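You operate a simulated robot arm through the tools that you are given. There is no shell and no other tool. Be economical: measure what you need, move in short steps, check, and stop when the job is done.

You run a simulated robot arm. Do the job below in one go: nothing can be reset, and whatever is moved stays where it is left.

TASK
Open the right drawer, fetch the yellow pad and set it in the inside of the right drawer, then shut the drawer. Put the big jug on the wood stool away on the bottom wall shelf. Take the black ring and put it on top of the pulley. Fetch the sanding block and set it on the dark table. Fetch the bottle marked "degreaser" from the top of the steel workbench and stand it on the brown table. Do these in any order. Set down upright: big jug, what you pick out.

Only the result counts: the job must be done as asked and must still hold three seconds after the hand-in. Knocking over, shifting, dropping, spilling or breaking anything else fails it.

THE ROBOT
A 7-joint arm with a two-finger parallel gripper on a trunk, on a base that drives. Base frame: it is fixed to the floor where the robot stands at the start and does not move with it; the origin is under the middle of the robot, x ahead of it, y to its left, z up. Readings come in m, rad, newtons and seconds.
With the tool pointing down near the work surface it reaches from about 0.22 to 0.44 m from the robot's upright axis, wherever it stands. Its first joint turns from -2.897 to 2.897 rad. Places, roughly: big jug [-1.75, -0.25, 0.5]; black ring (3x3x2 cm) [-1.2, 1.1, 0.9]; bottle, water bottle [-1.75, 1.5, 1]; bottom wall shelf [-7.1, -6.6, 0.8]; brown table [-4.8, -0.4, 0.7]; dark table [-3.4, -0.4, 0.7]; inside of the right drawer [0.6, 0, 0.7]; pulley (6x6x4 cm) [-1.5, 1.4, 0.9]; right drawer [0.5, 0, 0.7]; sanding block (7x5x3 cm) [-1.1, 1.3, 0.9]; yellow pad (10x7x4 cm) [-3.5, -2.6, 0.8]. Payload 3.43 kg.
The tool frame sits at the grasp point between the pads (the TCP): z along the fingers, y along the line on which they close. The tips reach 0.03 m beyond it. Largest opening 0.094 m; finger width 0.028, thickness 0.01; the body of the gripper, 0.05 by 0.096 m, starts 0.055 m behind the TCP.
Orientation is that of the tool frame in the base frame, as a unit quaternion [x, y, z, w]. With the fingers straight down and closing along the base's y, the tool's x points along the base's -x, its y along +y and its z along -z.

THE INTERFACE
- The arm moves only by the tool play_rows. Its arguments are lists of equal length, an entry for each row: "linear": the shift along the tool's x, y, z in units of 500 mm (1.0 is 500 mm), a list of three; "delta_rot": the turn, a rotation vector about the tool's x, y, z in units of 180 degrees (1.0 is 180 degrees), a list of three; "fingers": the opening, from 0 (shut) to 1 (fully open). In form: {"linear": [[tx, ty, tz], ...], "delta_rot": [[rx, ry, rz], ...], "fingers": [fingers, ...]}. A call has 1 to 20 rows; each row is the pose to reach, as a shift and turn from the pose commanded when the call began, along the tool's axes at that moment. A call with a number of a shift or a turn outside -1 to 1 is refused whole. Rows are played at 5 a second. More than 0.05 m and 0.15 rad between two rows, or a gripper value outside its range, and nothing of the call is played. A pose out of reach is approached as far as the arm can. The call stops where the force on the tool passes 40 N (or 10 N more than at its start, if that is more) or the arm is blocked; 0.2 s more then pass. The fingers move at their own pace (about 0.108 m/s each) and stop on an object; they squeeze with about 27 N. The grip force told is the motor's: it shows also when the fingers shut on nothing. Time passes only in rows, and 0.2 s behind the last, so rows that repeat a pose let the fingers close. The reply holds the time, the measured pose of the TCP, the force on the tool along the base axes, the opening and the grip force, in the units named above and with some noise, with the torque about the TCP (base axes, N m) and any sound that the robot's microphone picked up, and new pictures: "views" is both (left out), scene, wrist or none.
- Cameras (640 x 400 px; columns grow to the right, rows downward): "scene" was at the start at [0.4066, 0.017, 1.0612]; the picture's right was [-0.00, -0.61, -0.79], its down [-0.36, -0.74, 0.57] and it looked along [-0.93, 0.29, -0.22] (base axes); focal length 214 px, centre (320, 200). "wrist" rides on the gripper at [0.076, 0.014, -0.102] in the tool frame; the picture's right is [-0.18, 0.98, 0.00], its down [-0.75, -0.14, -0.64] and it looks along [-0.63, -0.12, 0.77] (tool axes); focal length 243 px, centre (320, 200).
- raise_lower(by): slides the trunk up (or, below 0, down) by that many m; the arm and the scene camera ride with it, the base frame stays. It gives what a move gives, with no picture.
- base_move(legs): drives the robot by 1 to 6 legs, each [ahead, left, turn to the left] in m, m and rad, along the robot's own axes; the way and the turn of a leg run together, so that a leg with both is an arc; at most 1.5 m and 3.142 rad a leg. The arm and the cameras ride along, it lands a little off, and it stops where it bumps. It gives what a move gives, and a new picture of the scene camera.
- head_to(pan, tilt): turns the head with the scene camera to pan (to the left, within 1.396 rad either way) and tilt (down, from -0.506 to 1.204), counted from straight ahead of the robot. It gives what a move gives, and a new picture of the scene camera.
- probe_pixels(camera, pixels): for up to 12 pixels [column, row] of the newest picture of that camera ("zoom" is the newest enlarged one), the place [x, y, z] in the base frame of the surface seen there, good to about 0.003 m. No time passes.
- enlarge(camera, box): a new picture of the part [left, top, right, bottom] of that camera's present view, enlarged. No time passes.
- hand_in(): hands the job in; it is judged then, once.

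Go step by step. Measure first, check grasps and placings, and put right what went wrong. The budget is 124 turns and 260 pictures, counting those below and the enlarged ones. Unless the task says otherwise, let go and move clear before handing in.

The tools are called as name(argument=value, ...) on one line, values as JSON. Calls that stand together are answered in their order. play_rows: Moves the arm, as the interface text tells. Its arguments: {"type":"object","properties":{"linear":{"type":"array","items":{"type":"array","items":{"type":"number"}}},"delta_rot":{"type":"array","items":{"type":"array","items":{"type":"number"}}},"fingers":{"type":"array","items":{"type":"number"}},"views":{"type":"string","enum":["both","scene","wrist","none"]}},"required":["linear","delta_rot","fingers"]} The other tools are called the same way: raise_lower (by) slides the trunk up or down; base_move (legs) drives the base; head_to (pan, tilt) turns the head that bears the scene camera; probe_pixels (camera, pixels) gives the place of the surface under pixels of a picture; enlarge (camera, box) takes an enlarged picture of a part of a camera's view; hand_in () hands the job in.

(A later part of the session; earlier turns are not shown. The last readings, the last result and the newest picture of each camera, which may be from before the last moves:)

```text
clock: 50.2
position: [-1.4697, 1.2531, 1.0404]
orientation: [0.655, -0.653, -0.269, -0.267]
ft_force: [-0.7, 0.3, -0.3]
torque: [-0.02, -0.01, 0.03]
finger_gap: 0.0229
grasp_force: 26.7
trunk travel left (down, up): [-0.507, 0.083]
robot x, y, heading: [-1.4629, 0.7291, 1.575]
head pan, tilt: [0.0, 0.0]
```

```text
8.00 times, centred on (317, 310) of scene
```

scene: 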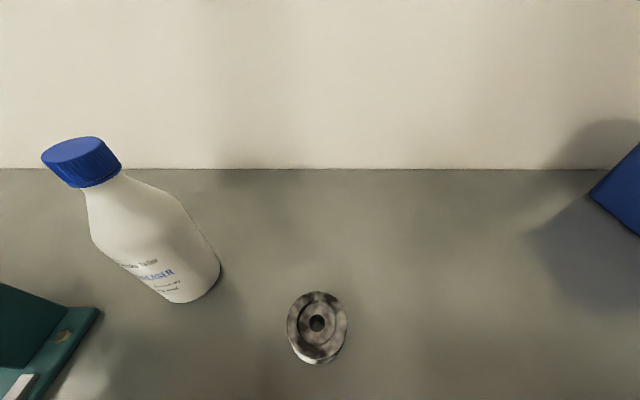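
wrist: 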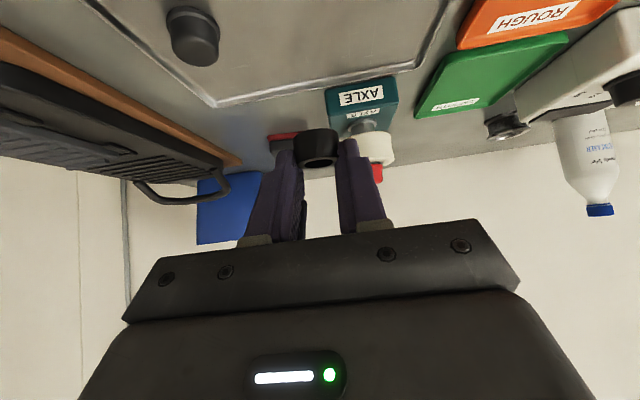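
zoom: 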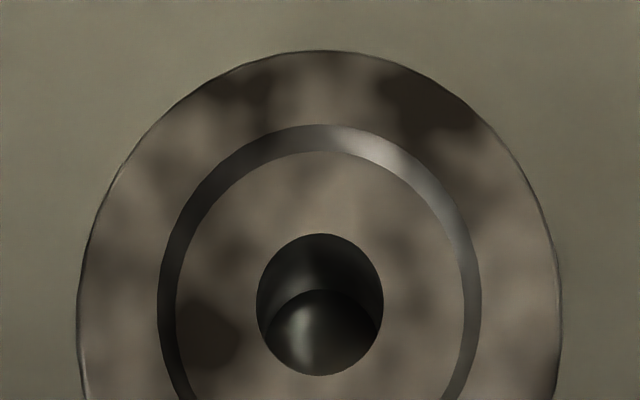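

Pulley centre (-1.4713,1.3675). I move over it and come down to about 1.5 cm above release height, checking reach.

play_rows(linear=[[-0.05, 0.0024, 0.05], [-0.1, 0.0024, 0.1], [-0.15, 0.0024, 0.15], [-0.112, 0.0024, 0.188], [-0.074, 0.0024, 0.226], [-0.0369, 0.0024, 0.2631]], delta_rot=[[0, 0, 0], [0, 0, 0], [0, 0, 0], [0, 0, 0], [0, 0, 0], [0, 0, 0]], fingers=[0, 0, 0, 0, 0, 0], views="wrist")

enlarge(camera="wrist", box=[240, 80, 400, 180])

```text
clock: 51.6
position: [-1.4724, 1.3594, 0.9614]
orientation: [0.655, -0.654, -0.269, -0.268]
ft_force: [1.0, 0.6, 0.3]
torque: [-0.01, 0.0, 0.0]
finger_gap: 0.0233
grasp_force: 27.4
trunk travel left (down, up): [-0.507, 0.083]
robot x, y, heading: [-1.4621, 0.7285, 1.572]
head pan, tilt: [0.0, 0.0]
```

wrist: 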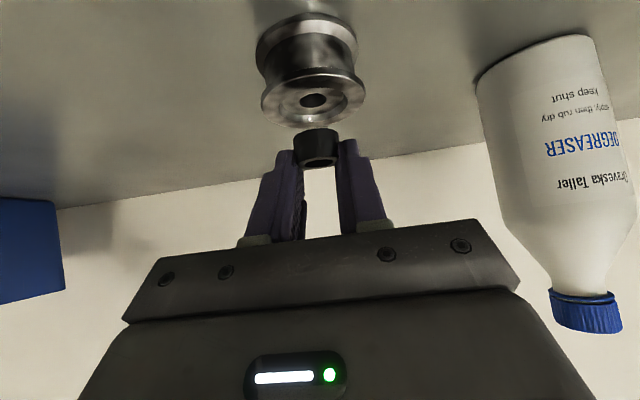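

```text
4.00 times, centred on (320, 130) of wrist
```

zoom: 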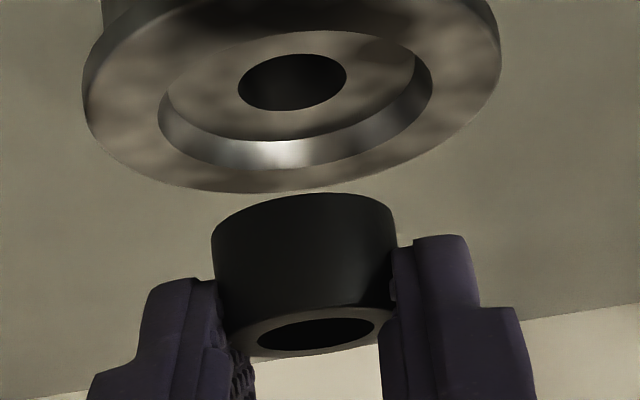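

probe_pixels(camera="zoom", pixels=[[237, 345], [382, 325], [315, 316], [310, 352], [220, 250], [390, 220], [305, 210], [90, 110], [498, 60], [300, 188], [295, 82]])

```text
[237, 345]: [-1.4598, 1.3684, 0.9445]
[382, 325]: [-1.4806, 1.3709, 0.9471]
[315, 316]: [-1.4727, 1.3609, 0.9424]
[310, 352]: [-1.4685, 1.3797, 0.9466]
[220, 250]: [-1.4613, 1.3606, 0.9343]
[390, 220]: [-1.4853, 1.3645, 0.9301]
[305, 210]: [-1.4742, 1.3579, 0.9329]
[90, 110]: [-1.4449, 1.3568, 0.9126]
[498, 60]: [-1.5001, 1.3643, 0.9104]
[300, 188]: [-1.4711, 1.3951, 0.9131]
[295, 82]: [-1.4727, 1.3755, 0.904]
```

Ring centred over pulley within ~1.5 mm (ring (-1.4725,1.3695), pulley (-1.4725,1.368)). I lower 17 mm, open, and retreat up-back.

play_rows(linear=[[0.013, 0, 0.011], [0.026, 0, 0.022], [0.026, 0, 0.022], [0.026, 0, 0.022], [0.026, 0, 0.022], [0.026, 0, 0.022], [-0.02, 0, -0.02], [-0.07, 0, -0.07], [-0.07, 0, -0.16]], delta_rot=[[0, 0, 0], [0, 0, 0], [0, 0, 0], [0, 0, 0], [0, 0, 0], [0, 0, 0], [0, 0, 0], [0, 0, 0], [0, 0, 0]], fingers=[0, 0, 0, 0.5, 0.5, 0.5, 0.5, 0.5, 0.5], views="both")

```text
clock: 53.6
position: [-1.4712, 1.3274, 1.0424]
orientation: [0.654, -0.654, -0.268, -0.268]
ft_force: [0.4, 0.4, 0.1]
torque: [-0.03, 0.0, 0.01]
finger_gap: 0.0469
grasp_force: 0.1
trunk travel left (down, up): [-0.507, 0.083]
robot x, y, heading: [-1.462, 0.7317, 1.577]
head pan, tilt: [0.0, 0.0]
```

scene: 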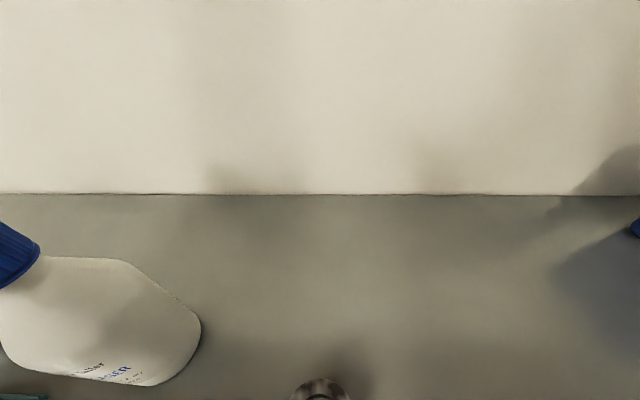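
wrist: 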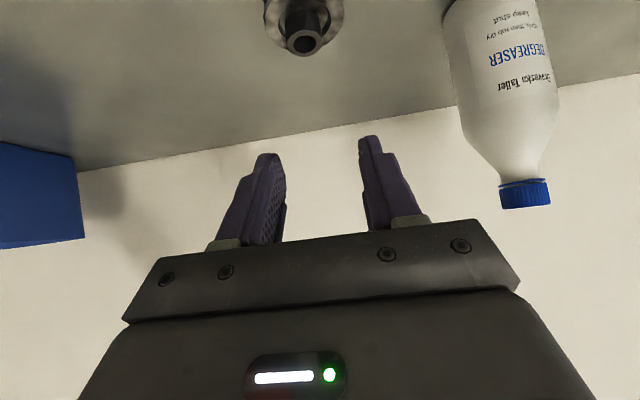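

The ring sits on the pulley (wrist (303,40)). Now the degreaser: I retreat, slide left to its x, and look at the surroundings, especially the press.

base_move(legs=[[-0.2, 0, 0], [0, 0.155, 0]])

enlarge(camera="scene", box=[320, 200, 640, 400])

head_to(pan=0.0, tilt=0.25)

```text
clock: 56.2
position: [-1.6307, 1.1305, 1.0417]
orientation: [0.656, -0.653, -0.268, -0.267]
ft_force: [-0.6, -0.5, 0.2]
torque: [0.0, -0.04, -0.01]
finger_gap: 0.0467
grasp_force: 0.0
trunk travel left (down, up): [-0.507, 0.083]
robot x, y, heading: [-1.6195, 0.5343, 1.575]
head pan, tilt: [0.0, 0.0]
```

scene: 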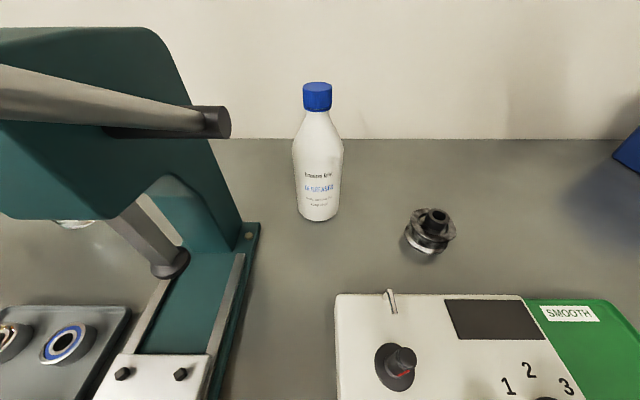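

```text
2.00 times, centred on (480, 300) of scene
```

zoom: 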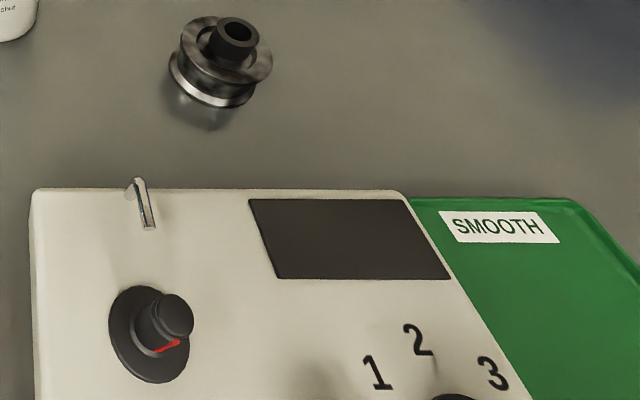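

```text
clock: 57.0
position: [-1.6276, 1.1318, 1.0421]
orientation: [0.656, -0.653, -0.268, -0.267]
ft_force: [-0.6, -0.2, 0.4]
torque: [0.01, 0.01, 0.0]
finger_gap: 0.0467
grasp_force: 0.0
trunk travel left (down, up): [-0.507, 0.083]
robot x, y, heading: [-1.619, 0.535, 1.569]
head pan, tilt: [0.0, 0.25]
```

scene: 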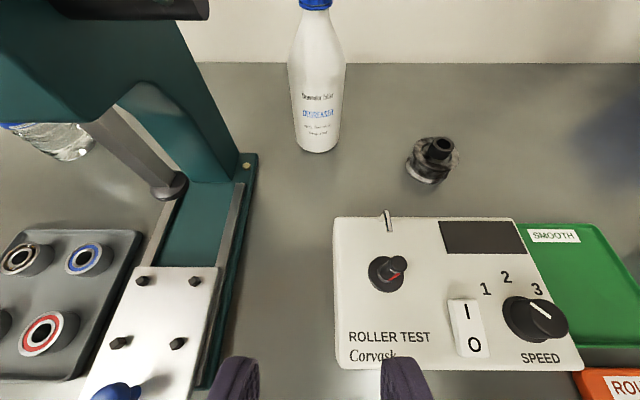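

probe_pixels(camera="scene", pixels=[[291, 90], [343, 90], [318, 145], [316, 70], [200, 8], [210, 100], [235, 165], [250, 160], [335, 230], [388, 218], [395, 268], [315, 4]])

head_to(pan=0.0, tilt=-0.2)

```text
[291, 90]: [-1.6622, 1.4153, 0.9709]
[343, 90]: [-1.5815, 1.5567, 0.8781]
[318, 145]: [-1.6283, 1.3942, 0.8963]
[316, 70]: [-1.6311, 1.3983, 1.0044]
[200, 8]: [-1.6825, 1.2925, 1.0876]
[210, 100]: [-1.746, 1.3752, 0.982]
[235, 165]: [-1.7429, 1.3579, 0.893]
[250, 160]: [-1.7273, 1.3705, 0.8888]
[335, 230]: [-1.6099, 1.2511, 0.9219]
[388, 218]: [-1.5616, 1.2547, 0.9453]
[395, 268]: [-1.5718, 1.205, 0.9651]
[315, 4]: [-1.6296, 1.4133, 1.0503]
```

```text
clock: 57.9
position: [-1.6275, 1.1315, 1.0414]
orientation: [0.655, -0.654, -0.268, -0.267]
ft_force: [0.4, -0.6, 0.1]
torque: [-0.02, -0.02, -0.02]
finger_gap: 0.0468
grasp_force: 0.1
trunk travel left (down, up): [-0.507, 0.083]
robot x, y, heading: [-1.6207, 0.5337, 1.569]
head pan, tilt: [0.0, -0.201]
```

scene: 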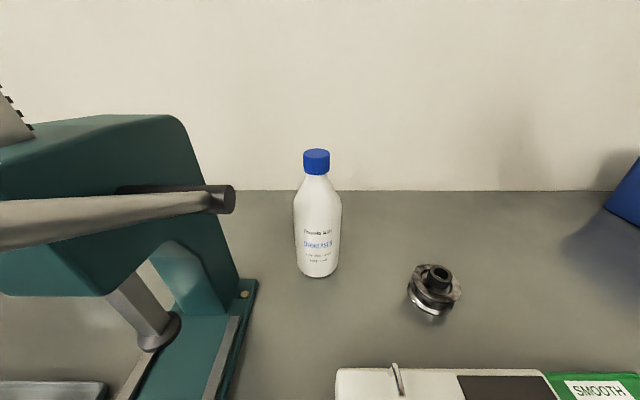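

The press lever ends at about (-1.68,1.29,1.09), so I'll come at the bottle from the right-front with a lower tilt. I back off, lower the trunk for more arm reach, and raise/tilt the hand to 30°.

base_move(legs=[[-0.35, 0, 0]])

raise_lower(by=-0.25)

play_rows(linear=[[-0.059, 0, -0.059], [-0.118, 0, -0.118], [-0.177, 0, -0.177], [-0.236, 0, -0.236], [-0.295, 0, -0.295], [-0.354, 0, -0.354]], delta_rot=[[0, -0.0139, 0], [0, -0.0278, 0], [0, -0.0417, 0], [0, -0.0556, 0], [0, -0.0694, 0], [0, -0.0833, 0]], fingers=[1, 1, 1, 1, 1, 1], views="none")

base_move(legs=[[0, -0.282, 0], [0, 0, 0.402]])

```text
clock: 60.2
position: [-1.6273, 0.7809, 1.043]
orientation: [0.655, -0.654, -0.268, -0.268]
ft_force: [0.6, -0.7, 0.3]
torque: [-0.01, 0.0, -0.04]
finger_gap: 0.0468
grasp_force: 0.0
trunk travel left (down, up): [-0.507, 0.083]
robot x, y, heading: [-1.6184, 0.1859, 1.573]
head pan, tilt: [0.0, -0.201]
```

scene: 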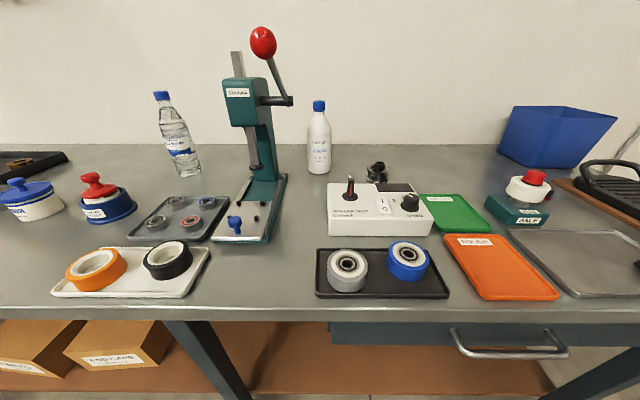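

```text
clock: 62.7
position: [-1.6274, 0.7823, 0.7915]
orientation: [0.656, -0.653, -0.268, -0.267]
ft_force: [-0.5, 0.4, 0.0]
torque: [-0.02, 0.0, 0.0]
finger_gap: 0.0472
grasp_force: 0.1
trunk travel left (down, up): [-0.257, 0.333]
robot x, y, heading: [-1.6191, 0.182, 1.573]
head pan, tilt: [0.0, -0.201]
```

```text
clock: 64.1
position: [-1.6278, 0.783, 1.0421]
orientation: [0.615, -0.613, -0.351, -0.35]
ft_force: [0.3, 0.8, -0.5]
torque: [0.02, -0.01, 0.02]
finger_gap: 0.0938
grasp_force: 0.1
trunk travel left (down, up): [-0.257, 0.333]
robot x, y, heading: [-1.6157, 0.1866, 1.571]
head pan, tilt: [0.0, -0.201]
```

```text
clock: 67.3
position: [-1.5819, 0.7342, 1.0417]
orientation: [0.725, -0.478, -0.415, -0.273]
ft_force: [-0.8, -0.8, -0.2]
torque: [0.01, -0.02, 0.02]
finger_gap: 0.0941
grasp_force: 0.1
trunk travel left (down, up): [-0.257, 0.333]
robot x, y, heading: [-1.3365, 0.1807, 1.977]
head pan, tilt: [0.0, -0.201]
```

scene: 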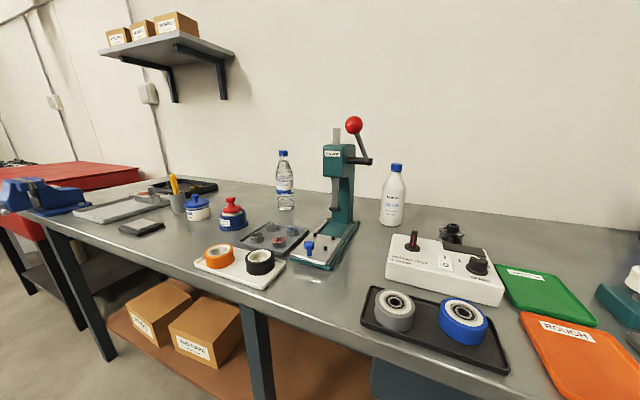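

Clear path. I drive straight toward the bench keeping this heading.

base_move(legs=[[0.508, -0.216, 0]])

play_rows(linear=[[0, 0, 0]], delta_rot=[[0, 0, 0]], fingers=[1], views="wrist")

```text
clock: 70.5
position: [-1.5806, 1.2906, 1.0429]
orientation: [0.725, -0.479, -0.414, -0.272]
ft_force: [-0.8, 0.6, -0.8]
torque: [0.02, 0.0, 0.02]
finger_gap: 0.0939
grasp_force: 0.0
trunk travel left (down, up): [-0.257, 0.333]
robot x, y, heading: [-1.3411, 0.739, 1.971]
head pan, tilt: [0.0, -0.201]
```

scene: 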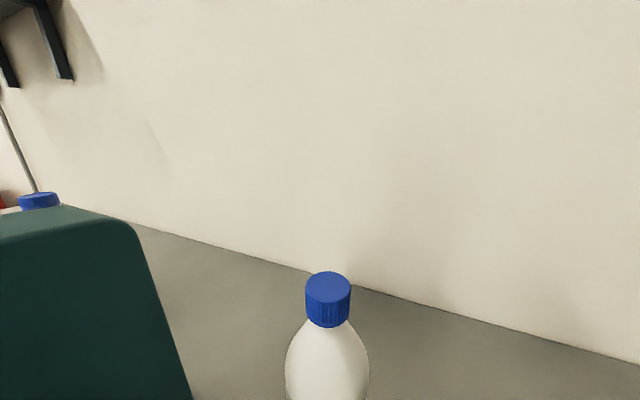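

```text
clock: 70.9
position: [-1.5804, 1.2909, 1.0414]
orientation: [0.724, -0.479, -0.413, -0.274]
ft_force: [0.3, 0.5, -0.6]
torque: [-0.03, -0.02, 0.01]
finger_gap: 0.094
grasp_force: 0.1
trunk travel left (down, up): [-0.257, 0.333]
robot x, y, heading: [-1.3424, 0.7432, 1.972]
head pan, tilt: [0.0, -0.201]
```

wrist: 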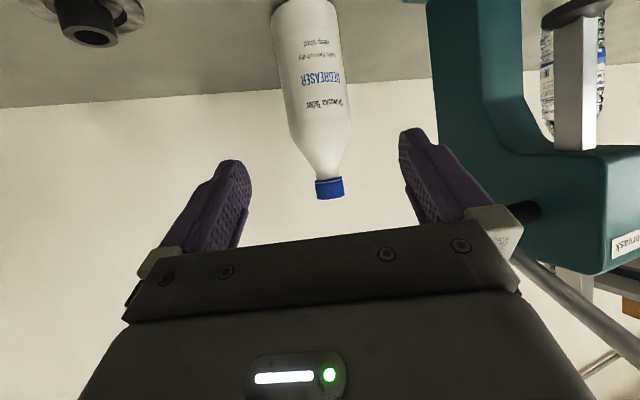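

probe_pixels(camera="wrist", pixels=[[284, 60], [345, 60], [315, 60], [292, 110], [348, 110], [328, 186], [318, 150], [300, 5], [520, 210], [330, 198], [290, 130]])

probe_pixels(camera="scene", pixels=[[328, 285], [308, 290], [348, 290], [329, 272]])

```text
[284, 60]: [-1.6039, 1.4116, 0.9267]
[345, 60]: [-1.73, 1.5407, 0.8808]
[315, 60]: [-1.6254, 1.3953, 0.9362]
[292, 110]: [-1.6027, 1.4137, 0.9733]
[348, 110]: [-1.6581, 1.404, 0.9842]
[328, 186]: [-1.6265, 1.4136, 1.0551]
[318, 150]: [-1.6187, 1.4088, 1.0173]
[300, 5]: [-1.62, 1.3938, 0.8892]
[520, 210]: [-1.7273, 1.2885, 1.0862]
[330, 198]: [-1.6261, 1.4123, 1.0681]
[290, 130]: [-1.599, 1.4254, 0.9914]
```

```text
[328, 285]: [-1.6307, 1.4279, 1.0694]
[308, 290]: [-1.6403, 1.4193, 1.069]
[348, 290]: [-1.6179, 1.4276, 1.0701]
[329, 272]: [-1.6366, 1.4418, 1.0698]
```

Bottle centre ≈(-1.6305,1.427), radius ≈0.033. I advance along the tool axis to it and stop before closing.

play_rows(linear=[[0.0024, -0.007, 0.05], [0.0048, -0.0138, 0.0972], [0.0048, -0.0138, 0.177], [0.0048, -0.0138, 0.257], [0.0048, -0.0138, 0.33]], delta_rot=[[0, 0, 0], [0, 0, 0], [0, 0, 0], [0, 0, 0], [0, 0, 0]], fingers=[1, 1, 1, 1, 1])

```text
clock: 72.1
position: [-1.6304, 1.4213, 0.9576]
orientation: [0.723, -0.479, -0.416, -0.274]
ft_force: [1.4, -1.8, 6.9]
torque: [0.22, 0.07, -0.02]
finger_gap: 0.0941
grasp_force: 0.2
trunk travel left (down, up): [-0.257, 0.333]
robot x, y, heading: [-1.3424, 0.74, 1.97]
head pan, tilt: [0.0, -0.201]
```

scene: 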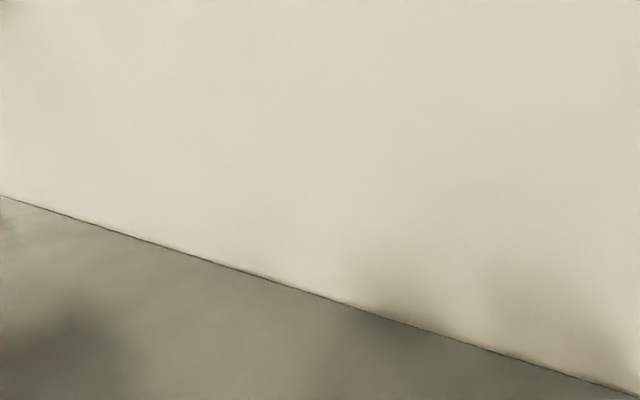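
wrist: 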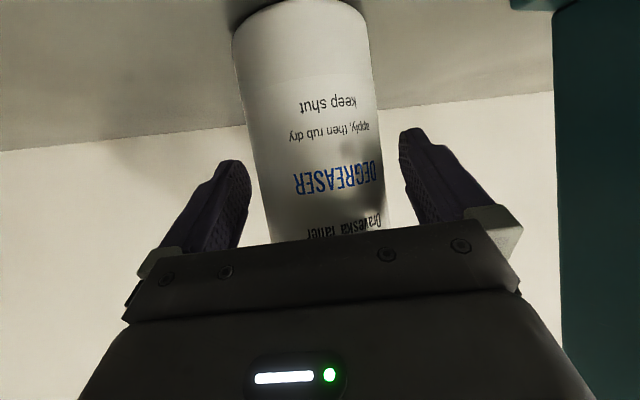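

A slight contact force (6.9 N) suggests the palm touches the bottle; I back out 8 mm, then close.

play_rows(linear=[[0, 0, -0.016], [0, 0, -0.016], [0, 0, -0.016], [0, 0, -0.016], [0, 0, -0.016]], delta_rot=[[0, 0, 0], [0, 0, 0], [0, 0, 0], [0, 0, 0], [0, 0, 0]], fingers=[1, 0.6, 0.4, 0.4, 0.4], views="wrist")

```text
clock: 73.3
position: [-1.6272, 1.4162, 0.9603]
orientation: [0.724, -0.478, -0.415, -0.273]
ft_force: [0.3, -1.4, 0.0]
torque: [-0.05, -0.07, -0.04]
finger_gap: 0.0688
grasp_force: 26.8
trunk travel left (down, up): [-0.257, 0.333]
robot x, y, heading: [-1.3388, 0.7403, 1.966]
head pan, tilt: [0.0, -0.201]
```

wrist: 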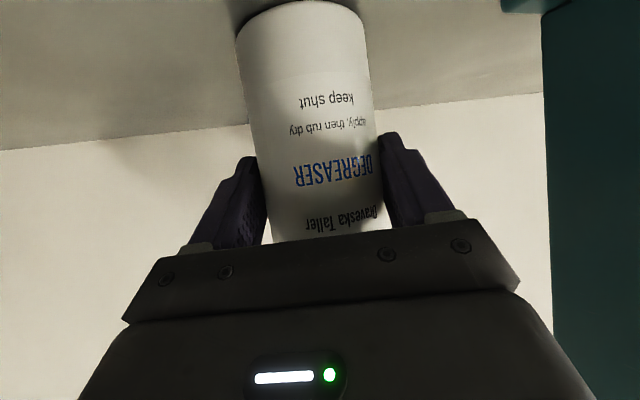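

Bottle gripped (gap 0.069). I lift 11 cm and check.

play_rows(linear=[[-0.03, 0, -0.0175], [-0.0866, 0, -0.05], [-0.14, 0, -0.081], [-0.19, 0, -0.11]], delta_rot=[[0, 0, 0], [0, 0, 0], [0, 0, 0], [0, 0, 0]], fingers=[0.4, 0.4, 0.4, 0.4], views="wrist")

```text
clock: 74.3
position: [-1.6274, 1.4166, 1.0692]
orientation: [0.724, -0.478, -0.414, -0.273]
ft_force: [-0.6, -0.4, -4.1]
torque: [-0.06, -0.06, -0.01]
finger_gap: 0.0687
grasp_force: 26.8
trunk travel left (down, up): [-0.257, 0.333]
robot x, y, heading: [-1.3387, 0.7402, 1.968]
head pan, tilt: [0.0, -0.201]
```

wrist: 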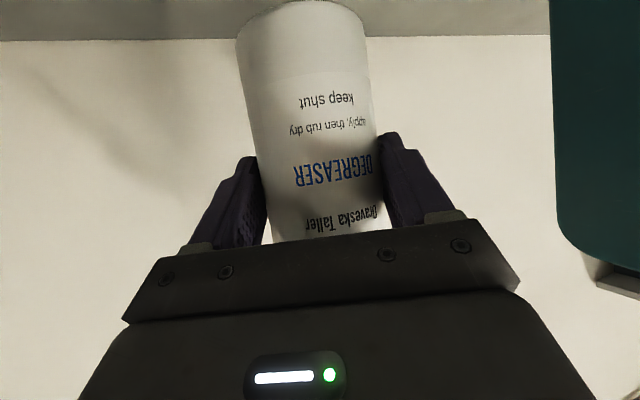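

Bottle lifted cleanly. I back straight out along the robot's axis and turn to face -x to see the room.

base_move(legs=[[-0.6, 0, 0], [0, 0, 1.173]])

head_to(pan=0.5, tilt=-0.3)

```text
clock: 80.6
position: [-1.8408, 0.1909, 1.0695]
orientation: [0.868, -0.002, -0.496, -0.001]
ft_force: [-0.3, 0.0, -3.9]
torque: [0.0, -0.05, 0.01]
finger_gap: 0.0686
grasp_force: 27.2
trunk travel left (down, up): [-0.257, 0.333]
robot x, y, heading: [-1.1011, 0.1873, 3.129]
head pan, tilt: [0.0, -0.201]
```

scene: 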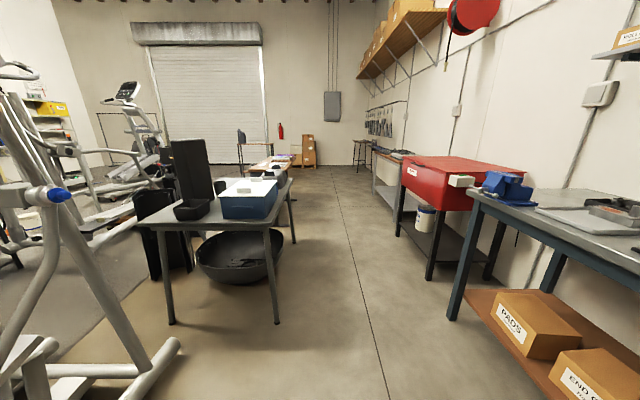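

```text
clock: 81.5
position: [-1.8415, 0.1911, 1.0696]
orientation: [0.868, -0.003, -0.496, -0.001]
ft_force: [-0.2, -0.2, -4.5]
torque: [0.01, -0.08, 0.02]
finger_gap: 0.0686
grasp_force: 27.1
trunk travel left (down, up): [-0.257, 0.333]
robot x, y, heading: [-1.1074, 0.184, 3.129]
head pan, tilt: [0.499, -0.3]
```

scene: 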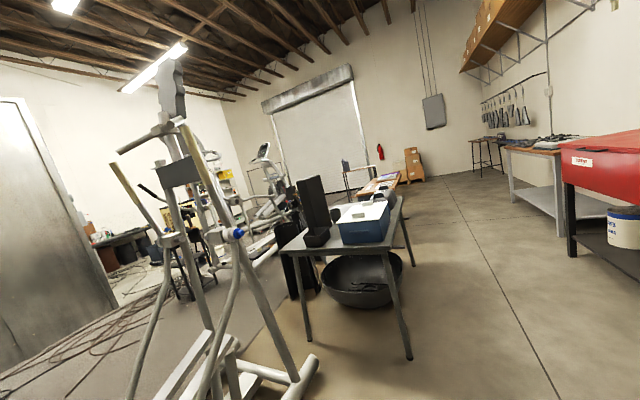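

probe_pixels(camera="scene", pixels=[[300, 248], [385, 248], [400, 198], [345, 260], [380, 185], [398, 180], [410, 355], [265, 385], [330, 240], [570, 150], [240, 235], [390, 215]])

enlarge(camera="scene", box=[260, 140, 460, 265])

```text
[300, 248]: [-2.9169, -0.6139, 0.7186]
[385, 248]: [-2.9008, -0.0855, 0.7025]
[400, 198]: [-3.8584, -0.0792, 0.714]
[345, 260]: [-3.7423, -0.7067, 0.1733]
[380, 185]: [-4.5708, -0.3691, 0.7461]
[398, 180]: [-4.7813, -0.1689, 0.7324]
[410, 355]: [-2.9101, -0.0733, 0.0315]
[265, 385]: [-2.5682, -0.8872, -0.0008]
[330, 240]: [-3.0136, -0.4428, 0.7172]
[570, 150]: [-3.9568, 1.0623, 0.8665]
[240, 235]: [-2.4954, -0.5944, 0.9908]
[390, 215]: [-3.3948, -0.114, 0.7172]
```

```text
3.20 times, centred on (360, 202) of scene
```

zoom: 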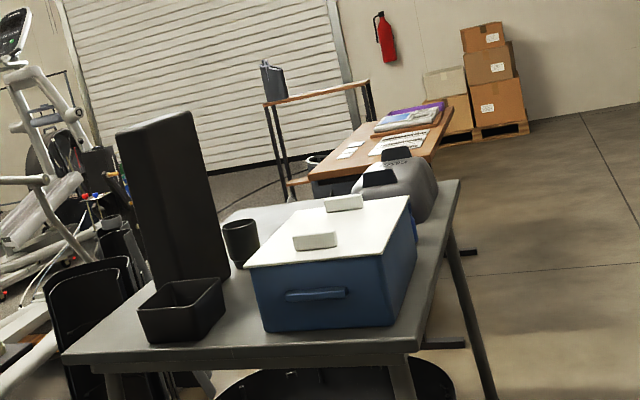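

The dark table (grey, with the blue cooler) spans x -3.87…-2.9, y -0.65…-0.07, z 0.717; the brown one is beyond it. The corridor at y≈0.4 is clear; I drive down it and look left.

base_move(legs=[[1.2, -0.15, 0], [1.2, 0, 0], [1.15, 0, 0]])

head_to(pan=1.2, tilt=0.1)

```text
clock: 98.8
position: [-5.3803, 0.374, 1.0689]
orientation: [0.868, -0.004, -0.496, -0.002]
ft_force: [0.0, 0.3, -3.7]
torque: [0.01, -0.07, -0.01]
finger_gap: 0.0683
grasp_force: 26.6
trunk travel left (down, up): [-0.257, 0.333]
robot x, y, heading: [-4.645, 0.3666, 3.135]
head pan, tilt: [0.499, -0.3]
```

scene: 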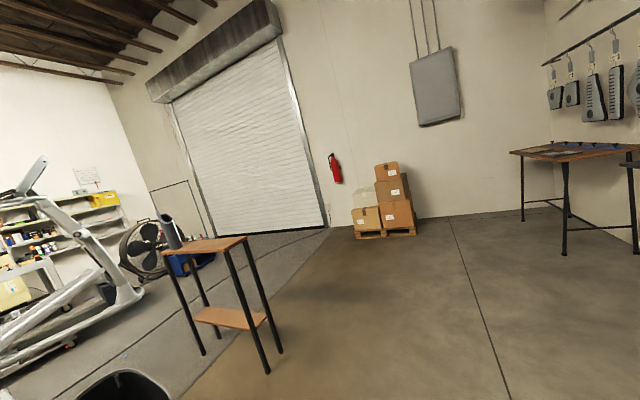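

```text
clock: 99.8
position: [-5.3805, 0.3732, 1.0699]
orientation: [0.868, -0.003, -0.497, -0.001]
ft_force: [0.3, -0.6, -3.4]
torque: [0.02, -0.07, -0.01]
finger_gap: 0.0682
grasp_force: 27.4
trunk travel left (down, up): [-0.257, 0.333]
robot x, y, heading: [-4.647, 0.3673, 3.134]
head pan, tilt: [1.201, 0.099]
```

scene: 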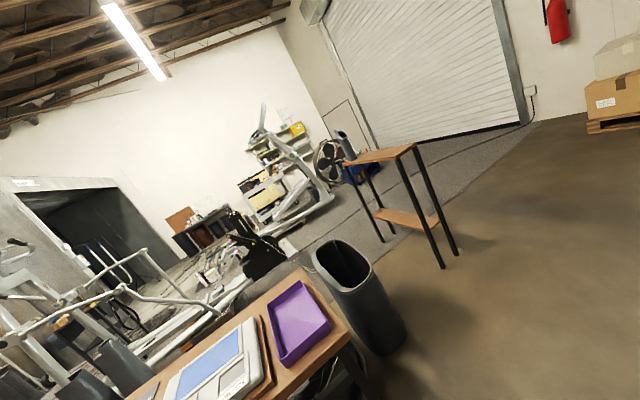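

The brown table is bottom-left of the picture with a purple tray and papers. I turn left to face it, the bottle sweeping well above.

base_move(legs=[[0, 0, 1.578]])

head_to(pan=-0.5, tilt=0.6)

head_to(pan=0.7, tilt=0.6)

```text
clock: 104.1
position: [-4.6387, -0.3673, 1.0707]
orientation: [0.612, 0.617, -0.348, 0.352]
ft_force: [-0.3, 0.0, -3.9]
torque: [0.1, 0.03, -0.01]
finger_gap: 0.0681
grasp_force: 27.3
trunk travel left (down, up): [-0.257, 0.333]
robot x, y, heading: [-4.6475, 0.3681, -1.56]
head pan, tilt: [1.201, 0.099]
```

scene: 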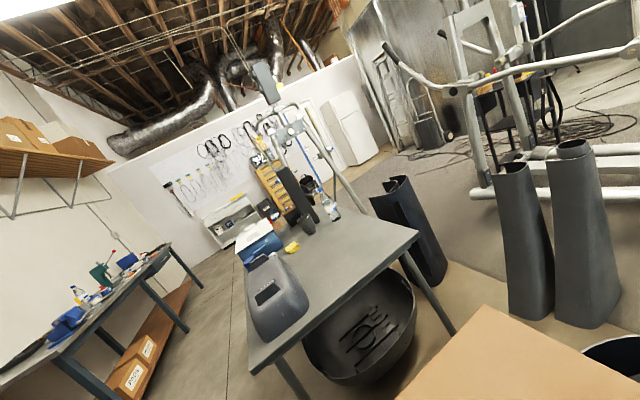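

```text
clock: 105.8
position: [-4.6391, -0.3675, 1.0694]
orientation: [0.611, 0.617, -0.349, 0.353]
ft_force: [-0.4, 0.5, -4.2]
torque: [0.1, -0.01, 0.0]
finger_gap: 0.067
grasp_force: 26.8
trunk travel left (down, up): [-0.257, 0.333]
robot x, y, heading: [-4.6427, 0.3659, -1.561]
head pan, tilt: [-0.499, 0.6]
```

scene: 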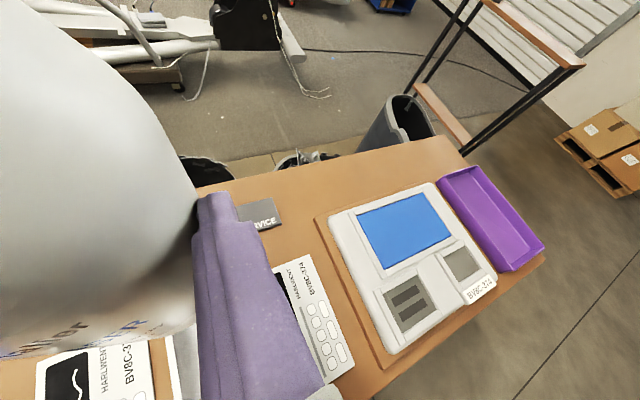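

```text
clock: 107.2
position: [-4.6397, -0.3681, 1.0697]
orientation: [0.612, 0.616, -0.349, 0.352]
ft_force: [0.0, -0.3, -4.0]
torque: [0.11, -0.01, 0.0]
finger_gap: 0.0668
grasp_force: 26.8
trunk travel left (down, up): [-0.257, 0.333]
robot x, y, heading: [-4.643, 0.3675, -1.564]
head pan, tilt: [0.7, 0.6]
```

scene: 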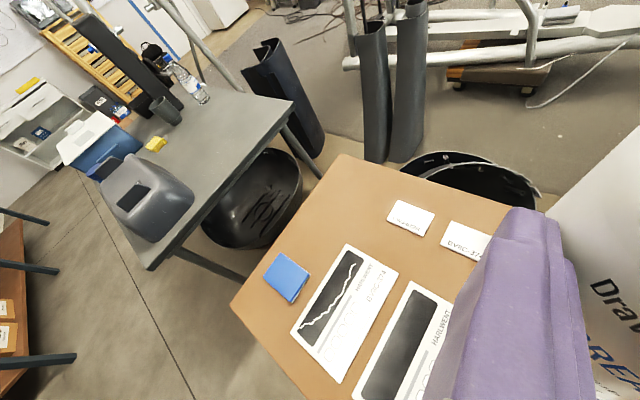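

Free table area lies near the east end around (340,190)-(330,230). I probe the layout.

probe_pixels(camera="scene", pixels=[[345, 160], [235, 300], [510, 210], [340, 200], [320, 235], [370, 225], [410, 218], [345, 250], [395, 270], [290, 265], [470, 240], [265, 340]])

```text
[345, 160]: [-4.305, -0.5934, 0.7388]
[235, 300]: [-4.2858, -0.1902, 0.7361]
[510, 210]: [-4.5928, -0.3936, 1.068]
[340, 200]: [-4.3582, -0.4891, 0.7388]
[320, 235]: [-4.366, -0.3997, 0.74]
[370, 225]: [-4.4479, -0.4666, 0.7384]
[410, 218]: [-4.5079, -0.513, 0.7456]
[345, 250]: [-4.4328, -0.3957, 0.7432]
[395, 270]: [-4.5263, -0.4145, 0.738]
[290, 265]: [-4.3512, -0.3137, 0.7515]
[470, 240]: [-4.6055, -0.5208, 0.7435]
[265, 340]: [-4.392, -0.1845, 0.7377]
```

Spot (-4.375,-0.48) on the brown table (z 0.738) is free. I shift the base there and view the bottle's uprightness in the wrist camera.

base_move(legs=[[0.107, 0.265, 0]])

raise_lower(by=-0.22)

play_rows(linear=[[0, 0, 0]], delta_rot=[[0, 0, 0]], fingers=[0.4], views="both")

```text
clock: 109.2
position: [-4.37, -0.4738, 1.0689]
orientation: [0.612, 0.617, -0.348, 0.352]
ft_force: [0.4, -0.8, -3.8]
torque: [0.14, 0.0, -0.02]
finger_gap: 0.0668
grasp_force: 26.9
trunk travel left (down, up): [-0.257, 0.333]
robot x, y, heading: [-4.3802, 0.2622, -1.566]
head pan, tilt: [0.7, 0.6]
```

scene: 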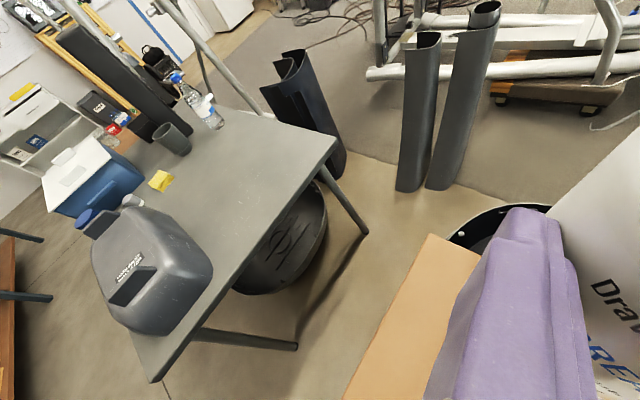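

```text
clock: 111.5
position: [-4.3708, -0.473, 0.8501]
orientation: [0.611, 0.617, -0.349, 0.353]
ft_force: [-0.1, 0.1, -3.6]
torque: [0.13, -0.01, 0.01]
finger_gap: 0.0666
grasp_force: 27.2
trunk travel left (down, up): [-0.037, 0.553]
robot x, y, heading: [-4.3768, 0.2614, -1.563]
head pan, tilt: [0.7, 0.6]
```

```text
clock: 111.9
position: [-4.3711, -0.4738, 0.8503]
orientation: [0.612, 0.617, -0.349, 0.351]
ft_force: [0.5, 0.4, -4.6]
torque: [0.08, 0.0, 0.03]
finger_gap: 0.0666
grasp_force: 27.0
trunk travel left (down, up): [-0.037, 0.553]
robot x, y, heading: [-4.3805, 0.2617, -1.557]
head pan, tilt: [0.7, 0.6]
```

scene: 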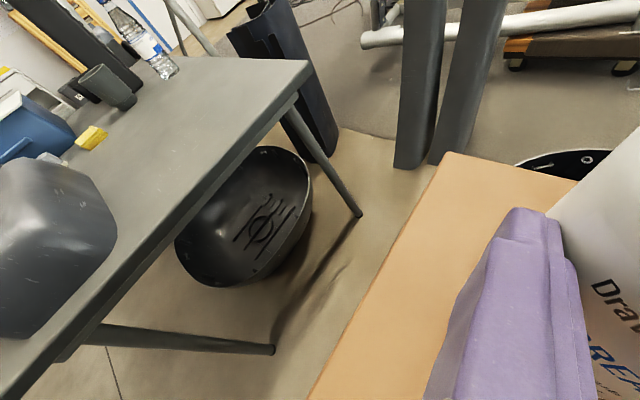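
wrist: 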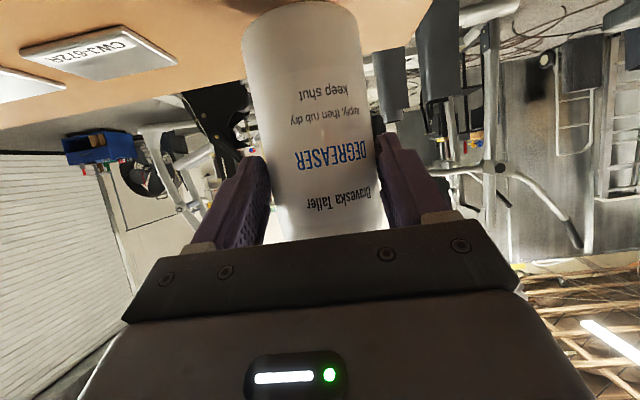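

probe_pixels(camera="wrist", pixels=[[300, 15], [306, 60], [312, 110], [318, 150], [326, 220], [323, 195], [265, 150], [365, 130], [255, 60], [357, 60]])

```text
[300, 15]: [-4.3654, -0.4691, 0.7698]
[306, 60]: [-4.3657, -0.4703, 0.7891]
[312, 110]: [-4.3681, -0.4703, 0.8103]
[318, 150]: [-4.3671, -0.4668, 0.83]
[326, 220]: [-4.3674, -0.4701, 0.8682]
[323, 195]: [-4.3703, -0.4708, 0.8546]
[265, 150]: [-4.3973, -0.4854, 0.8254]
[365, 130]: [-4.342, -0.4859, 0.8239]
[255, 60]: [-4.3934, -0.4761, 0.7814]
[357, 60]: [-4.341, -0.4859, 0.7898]
```

Bottle is vertical (front line y constant ≈-0.470), its centre near (-4.367,-0.503). I lower 25 mm and watch force.

play_rows(linear=[[0.0173, 0, 0.01], [0.0346, 0, 0.02], [0.0433, 0, 0.025]], delta_rot=[[0, 0, 0], [0, 0, 0], [0, 0, 0]], fingers=[0.4, 0.4, 0.4], views="wrist")

```text
clock: 112.7
position: [-4.3701, -0.4731, 0.8297]
orientation: [0.609, 0.616, -0.351, 0.356]
ft_force: [-1.2, 3.8, 14.8]
torque: [-0.55, -0.06, -0.03]
finger_gap: 0.067
grasp_force: 26.6
trunk travel left (down, up): [-0.037, 0.553]
robot x, y, heading: [-4.3793, 0.2627, -1.561]
head pan, tilt: [0.7, 0.6]
```

wrist: 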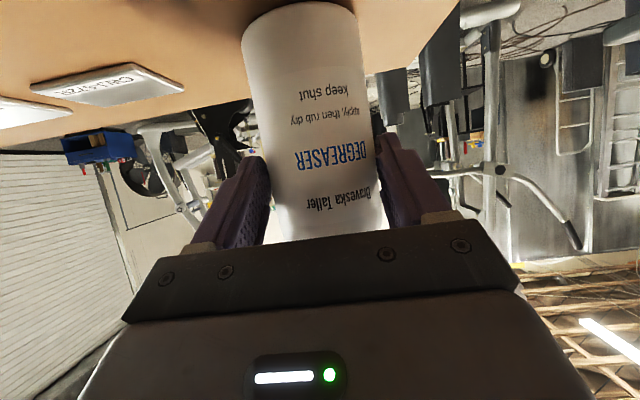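

Contact with the table (net ~+19 N). I relieve the press by a few mm, open, then withdraw along the tool axis.

play_rows(linear=[[-0.007, 0, -0.004], [-0.007, 0, -0.004], [-0.007, 0, -0.004], [-0.007, 0, -0.004], [-0.007, 0, -0.004], [-0.007, 0, -0.084], [-0.007, 0, -0.164], [-0.007, 0, -0.244], [-0.007, 0, -0.324]], delta_rot=[[0, 0, 0], [0, 0, 0], [0, 0, 0], [0, 0, 0], [0, 0, 0], [0, 0, 0], [0, 0, 0], [0, 0, 0], [0, 0, 0]], fingers=[0.4, 0.8, 1, 1, 1, 1, 1, 1, 1], views="wrist")

```text
clock: 114.7
position: [-4.3714, -0.3339, 0.9104]
orientation: [0.611, 0.617, -0.348, 0.353]
ft_force: [0.0, 0.3, -1.0]
torque: [-0.02, 0.01, 0.01]
finger_gap: 0.0939
grasp_force: 0.0
trunk travel left (down, up): [-0.037, 0.553]
robot x, y, heading: [-4.3821, 0.2605, -1.565]
head pan, tilt: [0.7, 0.6]
```

wrist: 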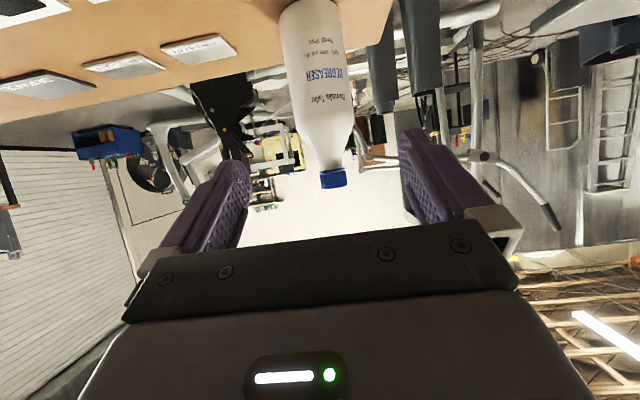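

The bottle stands on the brown table. I raise the trunk and look south for the pad and routes.

raise_lower(by=0.4)

head_to(pan=0.5, tilt=-0.2)

head_to(pan=-0.5, tilt=-0.2)

```text
clock: 118.6
position: [-4.3729, -0.3353, 1.31]
orientation: [0.61, 0.617, -0.349, 0.354]
ft_force: [-0.6, -0.4, 0.4]
torque: [-0.02, 0.03, -0.02]
finger_gap: 0.0941
grasp_force: 0.1
trunk travel left (down, up): [-0.437, 0.153]
robot x, y, heading: [-4.3802, 0.2593, -1.563]
head pan, tilt: [0.7, 0.6]
```

```text
clock: 119.7
position: [-4.3712, -0.336, 1.3101]
orientation: [0.611, 0.617, -0.349, 0.353]
ft_force: [-0.6, -1.0, 1.1]
torque: [-0.01, 0.01, 0.0]
finger_gap: 0.0938
grasp_force: 0.0
trunk travel left (down, up): [-0.437, 0.153]
robot x, y, heading: [-4.3775, 0.2621, -1.558]
head pan, tilt: [0.499, -0.201]
```

scene: 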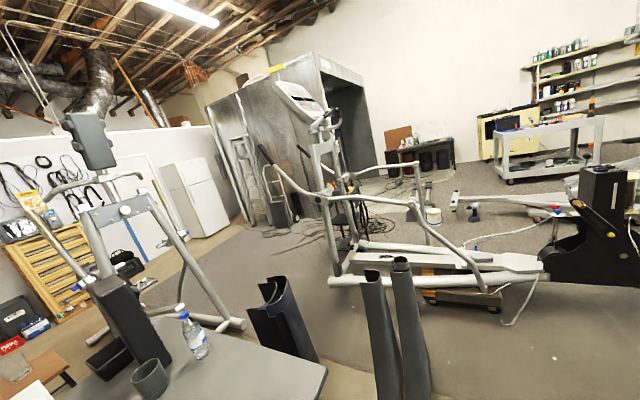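

```text
clock: 121.0
position: [-4.3714, -0.3358, 1.3103]
orientation: [0.611, 0.617, -0.349, 0.353]
ft_force: [0.4, -0.3, 0.3]
torque: [-0.03, -0.04, -0.03]
finger_gap: 0.0939
grasp_force: 0.1
trunk travel left (down, up): [-0.437, 0.153]
robot x, y, heading: [-4.3748, 0.2639, -1.562]
head pan, tilt: [-0.499, -0.201]
```

scene: 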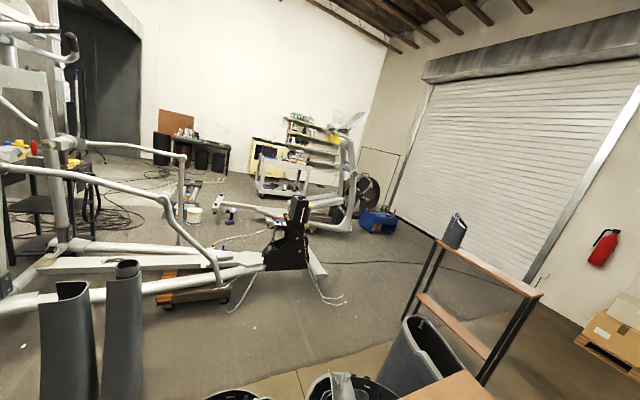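

head_to(pan=0.3, tilt=-0.1)

enlarge(camera="scene", box=[220, 120, 420, 245])

```text
clock: 122.1
position: [-4.3706, -0.3363, 1.3097]
orientation: [0.611, 0.617, -0.349, 0.353]
ft_force: [-0.3, 0.5, -0.5]
torque: [-0.02, 0.02, 0.03]
finger_gap: 0.0939
grasp_force: 0.0
trunk travel left (down, up): [-0.437, 0.153]
robot x, y, heading: [-4.3765, 0.2608, -1.563]
head pan, tilt: [0.3, -0.099]
```

scene: 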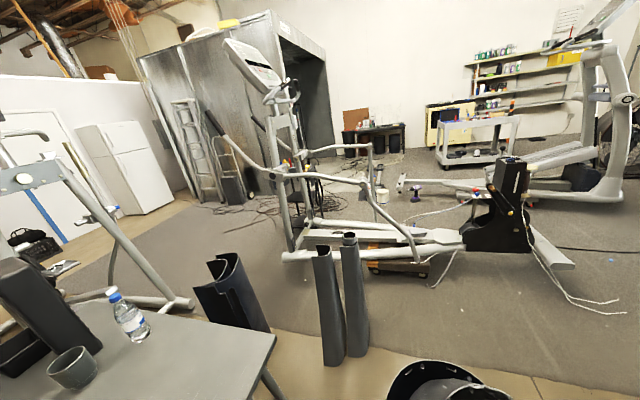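

```text
3.20 times, centred on (320, 182) of scene
```

zoom: 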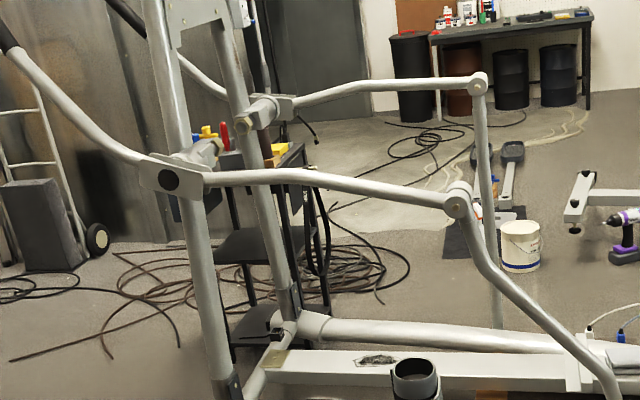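

probe_pixels(camera="zoom", pixels=[[275, 152], [245, 155], [240, 250], [325, 310], [280, 130], [335, 180], [470, 195], [400, 335], [270, 345], [95, 235], [520, 240], [590, 390]])

probe_pixels(camera="scene", pixels=[[290, 258], [570, 265], [350, 350], [330, 360], [255, 320], [190, 303], [200, 180], [150, 250], [250, 200], [400, 195], [430, 270], [450, 330]])

```text
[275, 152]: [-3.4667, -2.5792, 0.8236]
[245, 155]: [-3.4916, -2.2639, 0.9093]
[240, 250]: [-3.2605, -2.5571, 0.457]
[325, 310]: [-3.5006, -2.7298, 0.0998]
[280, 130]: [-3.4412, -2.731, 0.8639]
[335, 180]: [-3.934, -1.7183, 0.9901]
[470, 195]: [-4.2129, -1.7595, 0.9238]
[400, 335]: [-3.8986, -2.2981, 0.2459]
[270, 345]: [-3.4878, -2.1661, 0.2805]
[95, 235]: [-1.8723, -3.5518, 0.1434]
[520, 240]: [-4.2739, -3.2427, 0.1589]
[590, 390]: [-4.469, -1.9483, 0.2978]
```

```text
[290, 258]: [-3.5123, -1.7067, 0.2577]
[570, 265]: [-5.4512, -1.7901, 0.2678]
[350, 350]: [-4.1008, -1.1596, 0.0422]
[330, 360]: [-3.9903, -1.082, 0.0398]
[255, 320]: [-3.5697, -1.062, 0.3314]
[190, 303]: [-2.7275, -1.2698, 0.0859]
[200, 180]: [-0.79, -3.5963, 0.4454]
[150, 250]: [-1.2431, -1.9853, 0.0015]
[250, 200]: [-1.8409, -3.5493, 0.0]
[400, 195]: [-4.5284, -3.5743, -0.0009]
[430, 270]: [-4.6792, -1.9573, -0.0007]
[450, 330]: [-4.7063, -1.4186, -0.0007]
```

The pad's stand is at about (-3.4,-2.6), hemmed in by the elliptical to its north; the east side looks open. I turn and drive east along the corridor, then look south.

base_move(legs=[[0, 0, 1.563], [1.2, 0.08, 0], [1.2, 0, 0], [0.9, 0, 0], [0, 0, -1.2]])

head_to(pan=-0.5, tilt=0.1)

```text
clock: 145.0
position: [-0.8763, -0.1578, 1.3099]
orientation: [0.486, 0.72, -0.277, 0.412]
ft_force: [0.0, 0.2, 0.0]
torque: [-0.03, 0.01, 0.02]
finger_gap: 0.0941
grasp_force: 0.1
trunk travel left (down, up): [-0.437, 0.153]
robot x, y, heading: [-1.1015, 0.3945, -1.187]
head pan, tilt: [0.3, -0.099]
```

scene: 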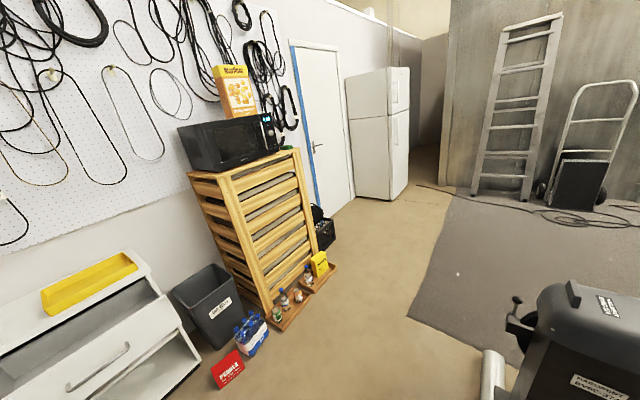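

```text
clock: 146.1
position: [-0.8762, -0.1585, 1.3109]
orientation: [0.486, 0.719, -0.277, 0.412]
ft_force: [0.6, -1.1, 0.1]
torque: [-0.03, 0.0, 0.03]
finger_gap: 0.0942
grasp_force: 0.1
trunk travel left (down, up): [-0.437, 0.153]
robot x, y, heading: [-1.0973, 0.3999, -1.188]
head pan, tilt: [-0.499, 0.099]
```

scene: 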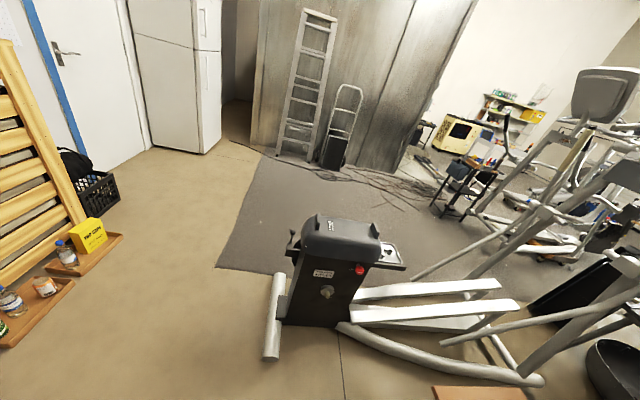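

probe_pixels(camera="scene", pixels=[[270, 355], [278, 280], [340, 240], [540, 380], [225, 240], [100, 250], [480, 395], [330, 165], [440, 210], [475, 170], [370, 205], [500, 280]])

enlarge(camera="scene", box=[400, 90, 560, 240])

```text
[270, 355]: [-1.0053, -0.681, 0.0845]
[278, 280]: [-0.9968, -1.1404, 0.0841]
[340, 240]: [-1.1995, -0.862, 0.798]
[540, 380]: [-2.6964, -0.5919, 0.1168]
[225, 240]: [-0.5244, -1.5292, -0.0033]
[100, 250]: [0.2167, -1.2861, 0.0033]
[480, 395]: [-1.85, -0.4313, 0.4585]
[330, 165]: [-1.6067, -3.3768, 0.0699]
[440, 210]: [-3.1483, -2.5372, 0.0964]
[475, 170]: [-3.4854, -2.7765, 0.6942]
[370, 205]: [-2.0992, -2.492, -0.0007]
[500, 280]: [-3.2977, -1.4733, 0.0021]
```

```text
2.67 times, centred on (480, 165) of scene
```

zoom: 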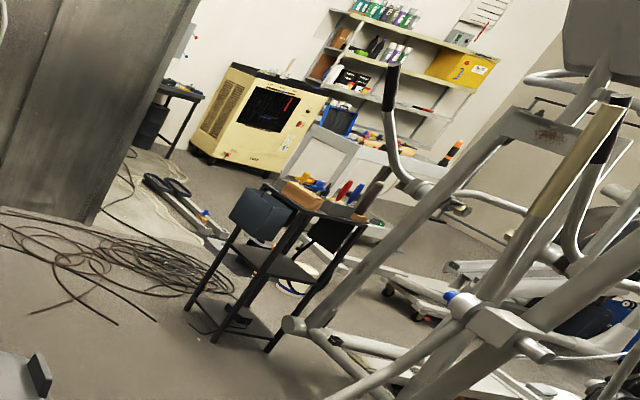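

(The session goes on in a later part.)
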